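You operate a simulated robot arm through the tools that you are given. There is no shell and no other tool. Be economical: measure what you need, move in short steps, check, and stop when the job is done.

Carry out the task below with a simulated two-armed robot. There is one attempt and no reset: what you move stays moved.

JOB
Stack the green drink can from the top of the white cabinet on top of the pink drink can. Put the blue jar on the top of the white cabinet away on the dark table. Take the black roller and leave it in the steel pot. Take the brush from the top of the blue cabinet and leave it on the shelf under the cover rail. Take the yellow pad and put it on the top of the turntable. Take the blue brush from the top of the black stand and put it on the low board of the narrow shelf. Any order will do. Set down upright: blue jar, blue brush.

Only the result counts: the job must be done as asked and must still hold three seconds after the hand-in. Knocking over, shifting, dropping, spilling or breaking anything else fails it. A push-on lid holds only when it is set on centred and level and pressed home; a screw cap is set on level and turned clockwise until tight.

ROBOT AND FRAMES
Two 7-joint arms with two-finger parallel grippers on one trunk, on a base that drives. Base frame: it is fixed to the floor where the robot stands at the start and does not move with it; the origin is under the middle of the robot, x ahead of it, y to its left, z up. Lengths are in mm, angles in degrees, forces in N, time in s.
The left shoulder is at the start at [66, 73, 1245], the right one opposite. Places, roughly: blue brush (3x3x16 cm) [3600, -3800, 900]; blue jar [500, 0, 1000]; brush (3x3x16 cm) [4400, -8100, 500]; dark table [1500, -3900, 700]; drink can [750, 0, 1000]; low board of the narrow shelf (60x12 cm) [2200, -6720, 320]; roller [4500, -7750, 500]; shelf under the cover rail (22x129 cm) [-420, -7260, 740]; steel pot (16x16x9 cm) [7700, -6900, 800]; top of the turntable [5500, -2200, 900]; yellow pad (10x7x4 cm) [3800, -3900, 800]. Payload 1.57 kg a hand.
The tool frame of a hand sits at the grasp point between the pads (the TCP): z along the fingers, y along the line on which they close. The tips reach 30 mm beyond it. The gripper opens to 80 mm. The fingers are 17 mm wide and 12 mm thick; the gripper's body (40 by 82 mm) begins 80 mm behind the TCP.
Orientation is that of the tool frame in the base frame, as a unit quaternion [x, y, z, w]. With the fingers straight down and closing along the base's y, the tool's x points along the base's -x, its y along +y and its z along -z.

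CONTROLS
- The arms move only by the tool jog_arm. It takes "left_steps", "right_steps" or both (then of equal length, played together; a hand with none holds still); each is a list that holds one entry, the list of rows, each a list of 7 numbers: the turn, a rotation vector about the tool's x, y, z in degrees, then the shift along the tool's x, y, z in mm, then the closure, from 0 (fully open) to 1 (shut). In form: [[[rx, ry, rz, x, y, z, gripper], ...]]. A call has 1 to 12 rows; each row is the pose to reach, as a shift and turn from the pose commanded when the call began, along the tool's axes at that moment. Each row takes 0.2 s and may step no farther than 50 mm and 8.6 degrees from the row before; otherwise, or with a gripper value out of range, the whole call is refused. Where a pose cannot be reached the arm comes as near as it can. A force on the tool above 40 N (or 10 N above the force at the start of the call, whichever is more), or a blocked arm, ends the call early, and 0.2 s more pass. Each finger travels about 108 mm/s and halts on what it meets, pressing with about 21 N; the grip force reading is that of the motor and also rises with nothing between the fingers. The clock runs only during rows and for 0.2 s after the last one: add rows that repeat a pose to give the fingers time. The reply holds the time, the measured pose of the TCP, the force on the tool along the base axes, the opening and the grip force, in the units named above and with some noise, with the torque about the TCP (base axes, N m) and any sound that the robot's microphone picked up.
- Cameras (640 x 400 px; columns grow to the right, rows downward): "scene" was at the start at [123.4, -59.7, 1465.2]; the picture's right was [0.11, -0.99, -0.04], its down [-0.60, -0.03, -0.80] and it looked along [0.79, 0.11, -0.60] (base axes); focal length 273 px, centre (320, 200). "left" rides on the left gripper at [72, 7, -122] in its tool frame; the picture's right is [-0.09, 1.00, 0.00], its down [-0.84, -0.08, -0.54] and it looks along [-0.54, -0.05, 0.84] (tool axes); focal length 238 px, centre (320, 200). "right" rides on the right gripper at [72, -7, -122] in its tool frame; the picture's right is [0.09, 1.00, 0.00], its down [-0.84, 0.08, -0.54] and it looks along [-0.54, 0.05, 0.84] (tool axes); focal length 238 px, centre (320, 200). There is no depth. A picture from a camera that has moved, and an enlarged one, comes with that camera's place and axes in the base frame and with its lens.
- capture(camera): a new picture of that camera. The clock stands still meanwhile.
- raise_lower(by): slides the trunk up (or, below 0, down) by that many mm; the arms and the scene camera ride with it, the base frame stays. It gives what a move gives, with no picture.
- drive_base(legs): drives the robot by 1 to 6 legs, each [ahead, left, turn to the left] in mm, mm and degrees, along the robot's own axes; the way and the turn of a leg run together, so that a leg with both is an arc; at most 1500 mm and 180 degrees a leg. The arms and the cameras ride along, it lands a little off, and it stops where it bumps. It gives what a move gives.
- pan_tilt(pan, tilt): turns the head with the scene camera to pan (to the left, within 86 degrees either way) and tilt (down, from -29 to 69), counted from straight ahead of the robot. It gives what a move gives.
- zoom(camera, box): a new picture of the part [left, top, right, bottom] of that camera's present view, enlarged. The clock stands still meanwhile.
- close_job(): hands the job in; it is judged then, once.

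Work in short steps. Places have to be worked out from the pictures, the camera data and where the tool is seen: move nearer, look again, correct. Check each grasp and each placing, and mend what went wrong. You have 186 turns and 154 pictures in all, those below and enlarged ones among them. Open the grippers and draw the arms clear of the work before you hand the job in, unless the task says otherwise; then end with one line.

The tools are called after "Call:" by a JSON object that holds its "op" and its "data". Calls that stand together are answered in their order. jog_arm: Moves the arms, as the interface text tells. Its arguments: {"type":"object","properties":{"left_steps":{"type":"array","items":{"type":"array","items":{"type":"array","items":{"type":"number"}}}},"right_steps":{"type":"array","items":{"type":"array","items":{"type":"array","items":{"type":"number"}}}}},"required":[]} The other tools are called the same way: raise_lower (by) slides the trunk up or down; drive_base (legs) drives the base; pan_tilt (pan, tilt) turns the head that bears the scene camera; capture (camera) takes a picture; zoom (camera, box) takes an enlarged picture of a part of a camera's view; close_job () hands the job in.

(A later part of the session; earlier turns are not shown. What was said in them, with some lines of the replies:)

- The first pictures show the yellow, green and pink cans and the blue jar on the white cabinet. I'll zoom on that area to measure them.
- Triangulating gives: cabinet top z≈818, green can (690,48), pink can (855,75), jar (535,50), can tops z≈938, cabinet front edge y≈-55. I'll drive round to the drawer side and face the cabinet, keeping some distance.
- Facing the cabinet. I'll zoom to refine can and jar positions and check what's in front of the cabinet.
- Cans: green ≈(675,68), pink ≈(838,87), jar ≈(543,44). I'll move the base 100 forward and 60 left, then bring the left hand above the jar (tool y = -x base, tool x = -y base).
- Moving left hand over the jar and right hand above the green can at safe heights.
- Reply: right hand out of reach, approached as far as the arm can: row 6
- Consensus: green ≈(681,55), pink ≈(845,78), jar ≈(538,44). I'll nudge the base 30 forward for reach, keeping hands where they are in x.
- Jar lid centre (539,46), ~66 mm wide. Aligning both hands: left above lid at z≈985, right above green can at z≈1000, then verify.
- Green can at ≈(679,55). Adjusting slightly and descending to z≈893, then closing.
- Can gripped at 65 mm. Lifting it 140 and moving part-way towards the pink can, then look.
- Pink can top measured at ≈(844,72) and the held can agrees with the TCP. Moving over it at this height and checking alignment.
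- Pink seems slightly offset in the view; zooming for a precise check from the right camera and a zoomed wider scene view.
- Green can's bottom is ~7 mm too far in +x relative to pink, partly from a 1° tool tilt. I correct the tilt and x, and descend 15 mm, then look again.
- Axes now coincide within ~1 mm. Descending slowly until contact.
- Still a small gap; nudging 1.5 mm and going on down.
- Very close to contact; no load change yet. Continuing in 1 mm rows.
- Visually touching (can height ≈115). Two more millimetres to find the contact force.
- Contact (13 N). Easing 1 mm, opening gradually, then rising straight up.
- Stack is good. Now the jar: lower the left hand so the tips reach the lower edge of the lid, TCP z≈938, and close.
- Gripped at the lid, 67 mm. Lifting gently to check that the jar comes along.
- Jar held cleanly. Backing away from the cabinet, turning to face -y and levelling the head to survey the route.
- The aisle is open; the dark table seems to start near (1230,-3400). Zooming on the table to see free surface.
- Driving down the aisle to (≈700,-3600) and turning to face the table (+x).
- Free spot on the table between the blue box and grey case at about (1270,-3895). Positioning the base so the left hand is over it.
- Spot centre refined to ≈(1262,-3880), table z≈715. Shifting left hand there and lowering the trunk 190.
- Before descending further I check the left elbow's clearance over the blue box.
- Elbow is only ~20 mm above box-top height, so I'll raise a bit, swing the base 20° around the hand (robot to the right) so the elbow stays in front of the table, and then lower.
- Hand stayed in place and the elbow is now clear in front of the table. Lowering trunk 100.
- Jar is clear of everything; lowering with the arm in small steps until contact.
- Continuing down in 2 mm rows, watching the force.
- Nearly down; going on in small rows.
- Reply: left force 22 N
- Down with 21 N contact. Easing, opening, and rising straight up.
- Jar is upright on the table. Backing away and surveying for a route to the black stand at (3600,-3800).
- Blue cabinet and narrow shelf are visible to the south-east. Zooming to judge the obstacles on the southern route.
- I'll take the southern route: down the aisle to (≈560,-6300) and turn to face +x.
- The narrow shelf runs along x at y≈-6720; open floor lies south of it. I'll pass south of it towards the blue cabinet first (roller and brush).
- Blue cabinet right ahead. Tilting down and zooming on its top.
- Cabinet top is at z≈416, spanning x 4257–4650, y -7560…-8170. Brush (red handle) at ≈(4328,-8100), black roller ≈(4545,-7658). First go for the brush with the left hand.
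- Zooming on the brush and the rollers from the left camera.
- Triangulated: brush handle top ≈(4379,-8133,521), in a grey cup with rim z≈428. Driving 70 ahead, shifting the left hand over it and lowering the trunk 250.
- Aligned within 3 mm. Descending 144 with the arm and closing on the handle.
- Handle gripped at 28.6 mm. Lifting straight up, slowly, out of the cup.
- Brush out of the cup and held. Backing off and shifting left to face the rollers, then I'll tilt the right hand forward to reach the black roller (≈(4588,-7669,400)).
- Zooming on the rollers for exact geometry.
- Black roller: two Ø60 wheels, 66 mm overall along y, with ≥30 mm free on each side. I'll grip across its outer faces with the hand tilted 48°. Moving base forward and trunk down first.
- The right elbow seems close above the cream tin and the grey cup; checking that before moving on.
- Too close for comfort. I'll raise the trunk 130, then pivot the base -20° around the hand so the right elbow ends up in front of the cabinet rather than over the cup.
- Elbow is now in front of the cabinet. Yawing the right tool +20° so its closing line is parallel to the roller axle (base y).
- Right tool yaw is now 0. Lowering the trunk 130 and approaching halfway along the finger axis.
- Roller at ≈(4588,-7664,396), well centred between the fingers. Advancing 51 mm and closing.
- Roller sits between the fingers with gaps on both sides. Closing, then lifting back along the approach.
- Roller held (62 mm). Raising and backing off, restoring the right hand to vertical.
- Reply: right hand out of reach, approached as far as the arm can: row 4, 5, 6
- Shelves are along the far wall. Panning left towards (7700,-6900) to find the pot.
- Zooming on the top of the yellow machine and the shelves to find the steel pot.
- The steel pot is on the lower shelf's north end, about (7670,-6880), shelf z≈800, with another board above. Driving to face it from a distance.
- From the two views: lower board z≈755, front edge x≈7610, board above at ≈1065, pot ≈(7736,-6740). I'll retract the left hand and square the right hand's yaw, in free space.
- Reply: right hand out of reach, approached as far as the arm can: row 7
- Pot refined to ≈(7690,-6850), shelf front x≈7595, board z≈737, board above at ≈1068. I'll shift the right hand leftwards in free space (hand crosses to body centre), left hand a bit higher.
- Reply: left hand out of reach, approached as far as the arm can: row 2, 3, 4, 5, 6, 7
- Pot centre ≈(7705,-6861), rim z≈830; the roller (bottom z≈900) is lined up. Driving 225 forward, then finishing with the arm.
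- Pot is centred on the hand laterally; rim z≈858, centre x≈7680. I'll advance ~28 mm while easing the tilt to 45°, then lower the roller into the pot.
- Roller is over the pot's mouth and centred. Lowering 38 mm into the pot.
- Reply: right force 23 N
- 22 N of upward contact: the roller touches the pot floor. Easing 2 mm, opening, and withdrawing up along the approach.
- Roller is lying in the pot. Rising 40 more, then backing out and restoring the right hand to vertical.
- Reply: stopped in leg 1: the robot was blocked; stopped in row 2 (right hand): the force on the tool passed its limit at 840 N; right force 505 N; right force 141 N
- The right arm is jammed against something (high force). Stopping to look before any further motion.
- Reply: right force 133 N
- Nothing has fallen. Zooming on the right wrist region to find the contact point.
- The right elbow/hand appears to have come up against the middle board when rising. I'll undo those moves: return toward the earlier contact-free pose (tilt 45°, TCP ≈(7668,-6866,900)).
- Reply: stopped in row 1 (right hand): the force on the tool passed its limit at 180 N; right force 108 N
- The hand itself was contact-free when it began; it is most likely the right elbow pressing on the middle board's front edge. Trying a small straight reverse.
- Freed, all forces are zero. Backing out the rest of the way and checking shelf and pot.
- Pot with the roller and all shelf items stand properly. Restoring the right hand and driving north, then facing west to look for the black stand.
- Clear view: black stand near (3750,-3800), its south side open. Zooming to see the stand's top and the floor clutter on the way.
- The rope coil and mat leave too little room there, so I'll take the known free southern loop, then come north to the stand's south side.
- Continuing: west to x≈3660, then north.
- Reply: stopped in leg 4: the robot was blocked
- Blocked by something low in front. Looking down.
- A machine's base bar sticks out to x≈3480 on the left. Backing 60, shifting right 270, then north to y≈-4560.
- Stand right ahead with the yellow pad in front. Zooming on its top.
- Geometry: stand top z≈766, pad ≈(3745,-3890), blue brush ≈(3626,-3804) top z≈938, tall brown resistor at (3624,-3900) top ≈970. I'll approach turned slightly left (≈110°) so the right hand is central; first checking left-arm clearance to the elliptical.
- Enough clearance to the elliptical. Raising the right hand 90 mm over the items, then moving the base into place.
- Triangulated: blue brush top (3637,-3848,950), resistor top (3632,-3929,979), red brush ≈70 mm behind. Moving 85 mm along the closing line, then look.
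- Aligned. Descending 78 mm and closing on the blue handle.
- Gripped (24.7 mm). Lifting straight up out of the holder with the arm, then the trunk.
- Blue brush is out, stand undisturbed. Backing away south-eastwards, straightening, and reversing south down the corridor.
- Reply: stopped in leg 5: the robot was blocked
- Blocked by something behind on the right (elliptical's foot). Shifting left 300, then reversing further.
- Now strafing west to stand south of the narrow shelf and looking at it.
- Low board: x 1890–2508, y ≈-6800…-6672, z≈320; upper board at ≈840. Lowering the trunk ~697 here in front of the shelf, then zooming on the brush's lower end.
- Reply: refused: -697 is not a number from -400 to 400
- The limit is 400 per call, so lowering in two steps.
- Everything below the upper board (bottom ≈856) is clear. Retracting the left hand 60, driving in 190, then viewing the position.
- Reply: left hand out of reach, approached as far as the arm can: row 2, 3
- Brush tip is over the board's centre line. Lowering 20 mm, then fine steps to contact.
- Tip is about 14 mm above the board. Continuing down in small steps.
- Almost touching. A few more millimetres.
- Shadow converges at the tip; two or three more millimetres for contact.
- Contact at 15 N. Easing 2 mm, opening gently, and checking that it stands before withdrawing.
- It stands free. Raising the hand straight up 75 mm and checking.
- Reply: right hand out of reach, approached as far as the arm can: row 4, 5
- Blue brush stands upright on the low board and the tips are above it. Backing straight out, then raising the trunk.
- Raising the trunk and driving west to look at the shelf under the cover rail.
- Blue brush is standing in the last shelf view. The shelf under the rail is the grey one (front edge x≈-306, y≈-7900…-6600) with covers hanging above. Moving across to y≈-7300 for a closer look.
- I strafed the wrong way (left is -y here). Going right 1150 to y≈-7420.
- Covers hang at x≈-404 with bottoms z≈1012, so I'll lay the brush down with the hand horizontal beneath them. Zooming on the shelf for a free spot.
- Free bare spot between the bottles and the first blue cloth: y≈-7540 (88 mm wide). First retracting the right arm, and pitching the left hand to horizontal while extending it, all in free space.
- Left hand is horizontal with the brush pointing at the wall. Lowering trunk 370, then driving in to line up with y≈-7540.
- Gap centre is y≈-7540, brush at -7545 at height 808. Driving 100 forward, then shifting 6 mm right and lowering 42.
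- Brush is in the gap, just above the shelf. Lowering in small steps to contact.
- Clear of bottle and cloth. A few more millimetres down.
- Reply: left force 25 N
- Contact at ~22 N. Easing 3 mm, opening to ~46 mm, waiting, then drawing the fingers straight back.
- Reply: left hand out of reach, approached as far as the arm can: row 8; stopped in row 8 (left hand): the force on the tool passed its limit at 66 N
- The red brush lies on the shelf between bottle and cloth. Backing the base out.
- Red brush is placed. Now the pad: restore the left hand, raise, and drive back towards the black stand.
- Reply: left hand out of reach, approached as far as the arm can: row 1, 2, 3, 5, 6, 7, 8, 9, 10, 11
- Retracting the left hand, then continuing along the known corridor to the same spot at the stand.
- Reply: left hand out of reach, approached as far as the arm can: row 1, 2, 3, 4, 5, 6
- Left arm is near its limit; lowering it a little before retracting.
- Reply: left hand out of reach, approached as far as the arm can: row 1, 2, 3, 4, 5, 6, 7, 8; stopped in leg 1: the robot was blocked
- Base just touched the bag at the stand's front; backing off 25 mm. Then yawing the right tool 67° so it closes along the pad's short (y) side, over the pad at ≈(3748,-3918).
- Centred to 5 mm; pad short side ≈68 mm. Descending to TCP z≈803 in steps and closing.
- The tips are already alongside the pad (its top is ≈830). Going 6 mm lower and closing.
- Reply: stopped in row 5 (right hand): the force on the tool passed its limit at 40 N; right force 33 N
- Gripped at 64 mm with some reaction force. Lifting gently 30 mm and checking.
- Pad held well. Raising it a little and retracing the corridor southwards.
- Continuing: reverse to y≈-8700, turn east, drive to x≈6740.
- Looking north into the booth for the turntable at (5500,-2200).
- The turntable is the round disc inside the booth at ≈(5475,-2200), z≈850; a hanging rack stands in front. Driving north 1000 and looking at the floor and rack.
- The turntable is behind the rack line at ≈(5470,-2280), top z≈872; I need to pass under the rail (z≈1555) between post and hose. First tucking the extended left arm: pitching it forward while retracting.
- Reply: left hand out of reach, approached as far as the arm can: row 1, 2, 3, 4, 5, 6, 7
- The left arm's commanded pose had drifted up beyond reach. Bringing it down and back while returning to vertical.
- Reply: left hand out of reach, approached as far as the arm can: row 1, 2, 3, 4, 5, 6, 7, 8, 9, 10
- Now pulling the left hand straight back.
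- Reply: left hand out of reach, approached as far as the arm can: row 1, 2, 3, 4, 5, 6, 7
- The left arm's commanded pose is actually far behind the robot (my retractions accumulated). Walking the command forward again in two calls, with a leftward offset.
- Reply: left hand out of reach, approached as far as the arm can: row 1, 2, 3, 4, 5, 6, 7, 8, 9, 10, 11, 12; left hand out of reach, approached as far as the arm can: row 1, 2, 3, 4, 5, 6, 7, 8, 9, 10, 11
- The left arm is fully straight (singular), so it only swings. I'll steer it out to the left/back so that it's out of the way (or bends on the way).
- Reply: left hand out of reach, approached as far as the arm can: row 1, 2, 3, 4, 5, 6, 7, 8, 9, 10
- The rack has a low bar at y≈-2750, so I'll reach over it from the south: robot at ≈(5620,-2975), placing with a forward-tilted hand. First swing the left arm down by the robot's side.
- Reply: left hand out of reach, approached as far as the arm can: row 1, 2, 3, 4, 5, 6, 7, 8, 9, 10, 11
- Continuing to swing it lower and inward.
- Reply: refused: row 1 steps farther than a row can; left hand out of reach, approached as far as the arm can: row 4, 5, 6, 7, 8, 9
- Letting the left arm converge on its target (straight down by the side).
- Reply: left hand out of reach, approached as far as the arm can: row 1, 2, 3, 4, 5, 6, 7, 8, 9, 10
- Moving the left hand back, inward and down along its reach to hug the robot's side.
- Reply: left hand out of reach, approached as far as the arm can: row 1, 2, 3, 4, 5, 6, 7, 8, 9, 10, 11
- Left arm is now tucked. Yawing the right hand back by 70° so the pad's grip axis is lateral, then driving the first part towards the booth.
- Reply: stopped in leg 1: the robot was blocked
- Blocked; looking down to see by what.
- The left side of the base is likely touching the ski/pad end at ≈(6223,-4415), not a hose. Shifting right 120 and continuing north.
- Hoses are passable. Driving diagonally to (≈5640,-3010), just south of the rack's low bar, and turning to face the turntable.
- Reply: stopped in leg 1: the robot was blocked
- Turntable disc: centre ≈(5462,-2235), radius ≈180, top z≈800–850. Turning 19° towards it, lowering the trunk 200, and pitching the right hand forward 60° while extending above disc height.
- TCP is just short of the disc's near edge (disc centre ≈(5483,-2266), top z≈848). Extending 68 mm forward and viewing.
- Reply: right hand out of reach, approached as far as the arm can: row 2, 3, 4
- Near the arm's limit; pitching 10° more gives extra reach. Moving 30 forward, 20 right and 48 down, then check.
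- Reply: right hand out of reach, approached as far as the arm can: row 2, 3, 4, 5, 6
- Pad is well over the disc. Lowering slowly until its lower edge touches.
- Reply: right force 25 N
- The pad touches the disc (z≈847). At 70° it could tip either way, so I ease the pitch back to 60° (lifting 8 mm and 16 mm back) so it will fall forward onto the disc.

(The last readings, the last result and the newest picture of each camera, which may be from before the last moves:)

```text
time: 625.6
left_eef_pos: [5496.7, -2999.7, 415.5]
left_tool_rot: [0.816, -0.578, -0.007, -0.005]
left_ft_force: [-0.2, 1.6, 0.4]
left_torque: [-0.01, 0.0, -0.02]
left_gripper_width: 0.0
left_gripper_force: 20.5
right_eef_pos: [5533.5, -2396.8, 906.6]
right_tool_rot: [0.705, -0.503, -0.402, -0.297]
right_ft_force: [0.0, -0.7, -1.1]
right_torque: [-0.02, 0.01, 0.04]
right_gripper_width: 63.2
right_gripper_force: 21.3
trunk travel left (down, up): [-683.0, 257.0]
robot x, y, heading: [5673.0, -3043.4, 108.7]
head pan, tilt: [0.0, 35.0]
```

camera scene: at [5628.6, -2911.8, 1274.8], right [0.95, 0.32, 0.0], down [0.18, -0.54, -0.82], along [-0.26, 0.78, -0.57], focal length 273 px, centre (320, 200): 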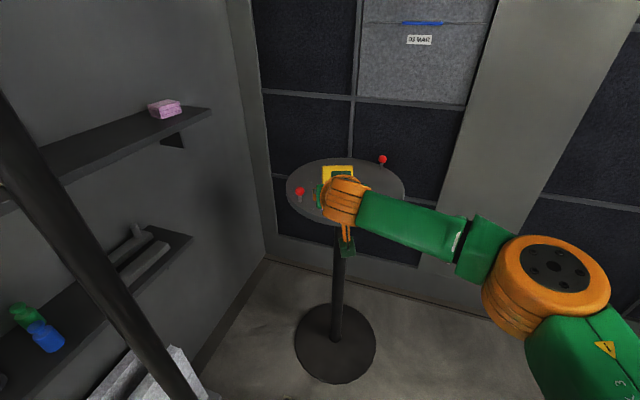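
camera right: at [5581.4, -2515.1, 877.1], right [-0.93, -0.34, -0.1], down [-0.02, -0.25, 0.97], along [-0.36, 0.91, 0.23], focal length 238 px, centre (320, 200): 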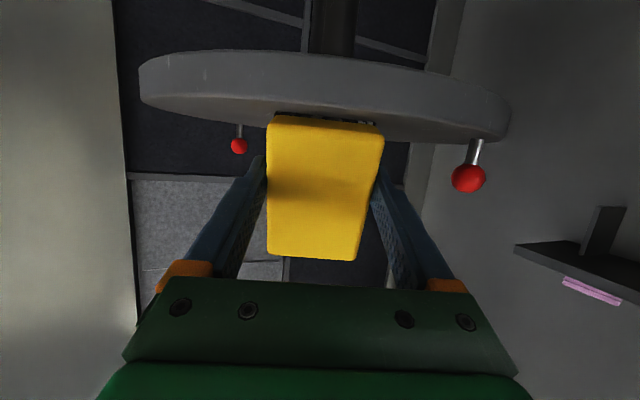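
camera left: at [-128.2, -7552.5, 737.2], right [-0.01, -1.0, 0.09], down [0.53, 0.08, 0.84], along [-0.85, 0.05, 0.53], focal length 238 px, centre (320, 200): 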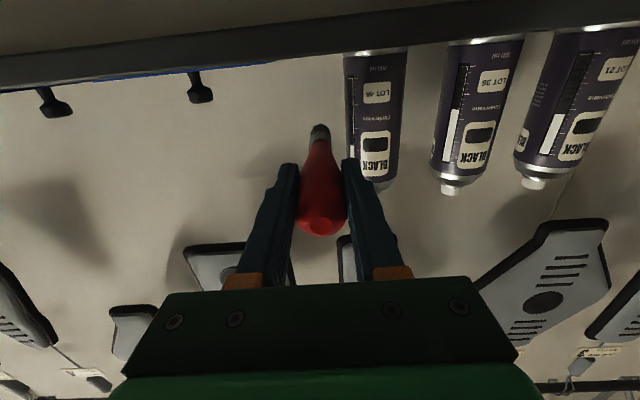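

Edge just above the disc, inside its rim. Opening the fingers, waiting, then withdrawing along the finger axis.

Call:
{"op": "jog_arm", "data": {"right_steps": [[[0, 0, 0, 0, 0, 0, 0.5], [0, 0, 0, 0, 0, 0, 0], [0, 0, 0, 0, 0, 0, 0], [0, 0, 0, 0, 0, 0, 0], [0, 0, 0, 0, 0, 0, 0]]]}}

Call:
{"op": "capture", "data": {"camera": "right"}}

```text
time: 626.8
left_eef_pos: [5497.4, -2999.4, 414.4]
left_tool_rot: [0.817, -0.577, -0.006, -0.004]
left_ft_force: [-0.4, 0.1, 0.3]
left_torque: [-0.01, 0.03, -0.01]
left_gripper_width: 0.3
left_gripper_force: 21.5
right_eef_pos: [5534.9, -2396.6, 908.0]
right_tool_rot: [0.705, -0.503, -0.402, -0.297]
right_ft_force: [0.1, -1.2, -1.4]
right_torque: [0.01, -0.02, -0.03]
right_gripper_width: 80.0
right_gripper_force: 0.1
trunk travel left (down, up): [-683.0, 257.0]
robot x, y, heading: [5672.3, -3040.2, 108.9]
head pan, tilt: [0.0, 35.0]
```

```text
7 pictures are left
camera right: at [5585.4, -2528.3, 906.1], right [-0.93, -0.36, -0.09], down [-0.07, -0.08, 0.99], along [-0.36, 0.93, 0.05], focal length 238 px, centre (320, 200)
```

right: 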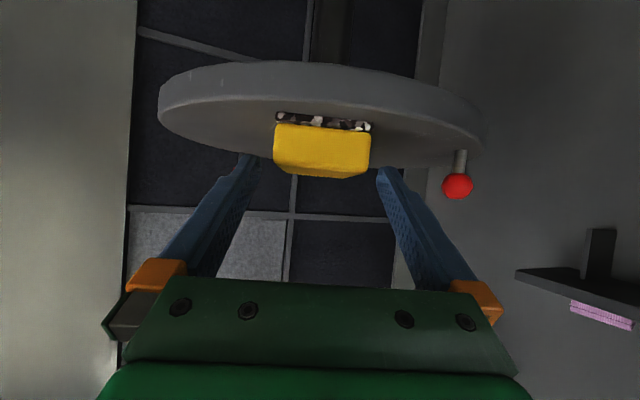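

The pad lies flat on the turntable. Withdrawing the right hand back and up, opening the left gripper too.

Call:
{"op": "jog_arm", "data": {"right_steps": [[[0, 0, 0, -8, 0, -35, 0], [0, 0, 0, -20, 0, -75, 0], [0, 0, 0, -35, 0, -115, 0], [0, 0, 0, -50, 0, -155, 0], [0, 0, 0, -50, 0, -155, 0]]], "left_steps": [[[0, 0, 0, 0, 0, 0, 0.5], [0, 0, 0, 0, 0, 0, 0], [0, 0, 0, 0, 0, 0, 0], [0, 0, 0, 0, 0, 0, 0], [0, 0, 0, 0, 0, 0, 0]]]}}

Call:
{"op": "zoom", "data": {"camera": "scene", "box": [240, 120, 450, 290]}}

```text
time: 628.0
left_eef_pos: [5496.1, -2997.7, 414.8]
left_tool_rot: [0.816, -0.577, -0.007, -0.004]
left_ft_force: [-0.3, 0.2, -0.3]
left_torque: [0.03, -0.01, 0.01]
left_gripper_width: 80.0
left_gripper_force: 0.0
right_eef_pos: [5567.8, -2500.9, 1026.1]
right_tool_rot: [0.705, -0.503, -0.401, -0.297]
right_ft_force: [0.6, -0.6, 0.1]
right_torque: [0.01, 0.03, 0.0]
right_gripper_width: 79.9
right_gripper_force: 0.0
trunk travel left (down, up): [-683.0, 257.0]
robot x, y, heading: [5674.6, -3037.1, 108.7]
head pan, tilt: [0.0, 35.0]
```

```text
2.35 times, centred on (345, 205) of scene
camera zoom: at [5627.9, -2910.9, 1274.7], right [0.95, 0.32, 0.0], down [0.18, -0.54, -0.82], along [-0.26, 0.78, -0.57], focal length 643 px, centre (261, 188)
```

zoom: 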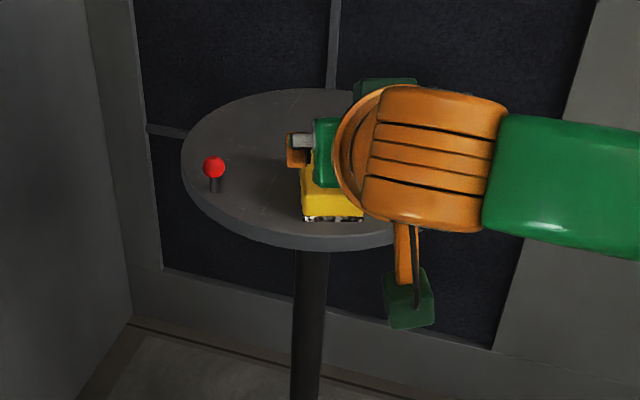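

Pad rests on the disc inside the rim. Backing the base away and taking a last look.

Call:
{"op": "drive_base", "data": {"legs": [[-400, 0, 0]]}}

Call:
{"op": "capture", "data": {"camera": "scene"}}

```text
time: 630.5
left_eef_pos: [5623.9, -3376.5, 414.1]
left_tool_rot: [0.816, -0.578, -0.007, -0.005]
left_ft_force: [-0.1, 0.4, 0.5]
left_torque: [-0.01, 0.04, 0.0]
left_gripper_width: 79.9
left_gripper_force: 0.0
right_eef_pos: [5695.9, -2879.1, 1027.4]
right_tool_rot: [0.705, -0.504, -0.401, -0.298]
right_ft_force: [0.5, 0.4, 0.2]
right_torque: [-0.01, -0.01, 0.01]
right_gripper_width: 79.6
right_gripper_force: 0.0
trunk travel left (down, up): [-683.0, 257.0]
robot x, y, heading: [5804.2, -3414.9, 108.7]
head pan, tilt: [0.0, 35.0]
```

```text
5 pictures are left
camera scene: at [5755.9, -3289.4, 1274.8], right [0.95, 0.32, 0.0], down [0.18, -0.54, -0.82], along [-0.26, 0.78, -0.57], focal length 273 px, centre (320, 200)
```

scene: 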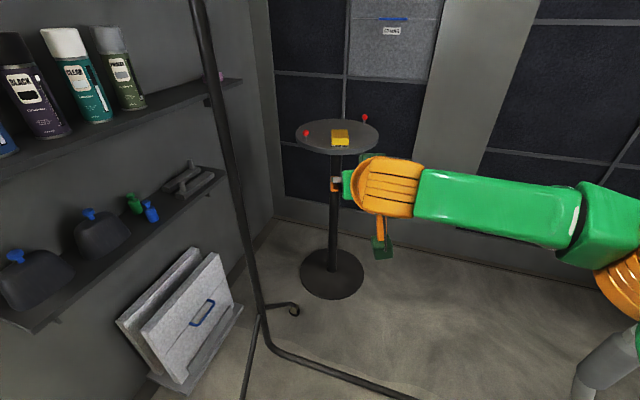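

The pad lies flat on the turntable, the rack is untouched, and both grippers are open and clear of the work. Each of the other five placings was seen in place after release, so I'm handing in.

Call:
{"op": "close_job", "data": {}}

```text
The job is handed in.
```

I placed all six items as asked and handed the job in. I saw each one in place after release, but I didn't go back to recheck the earlier ones before hand-in. While leaving the pot, the right arm jammed against the shelf above it with high force. Nothing on the shelves fell or visibly moved. The robot's base also bumped obstacles several times, including the bag on the front of the black stand; I saw nothing knocked over.
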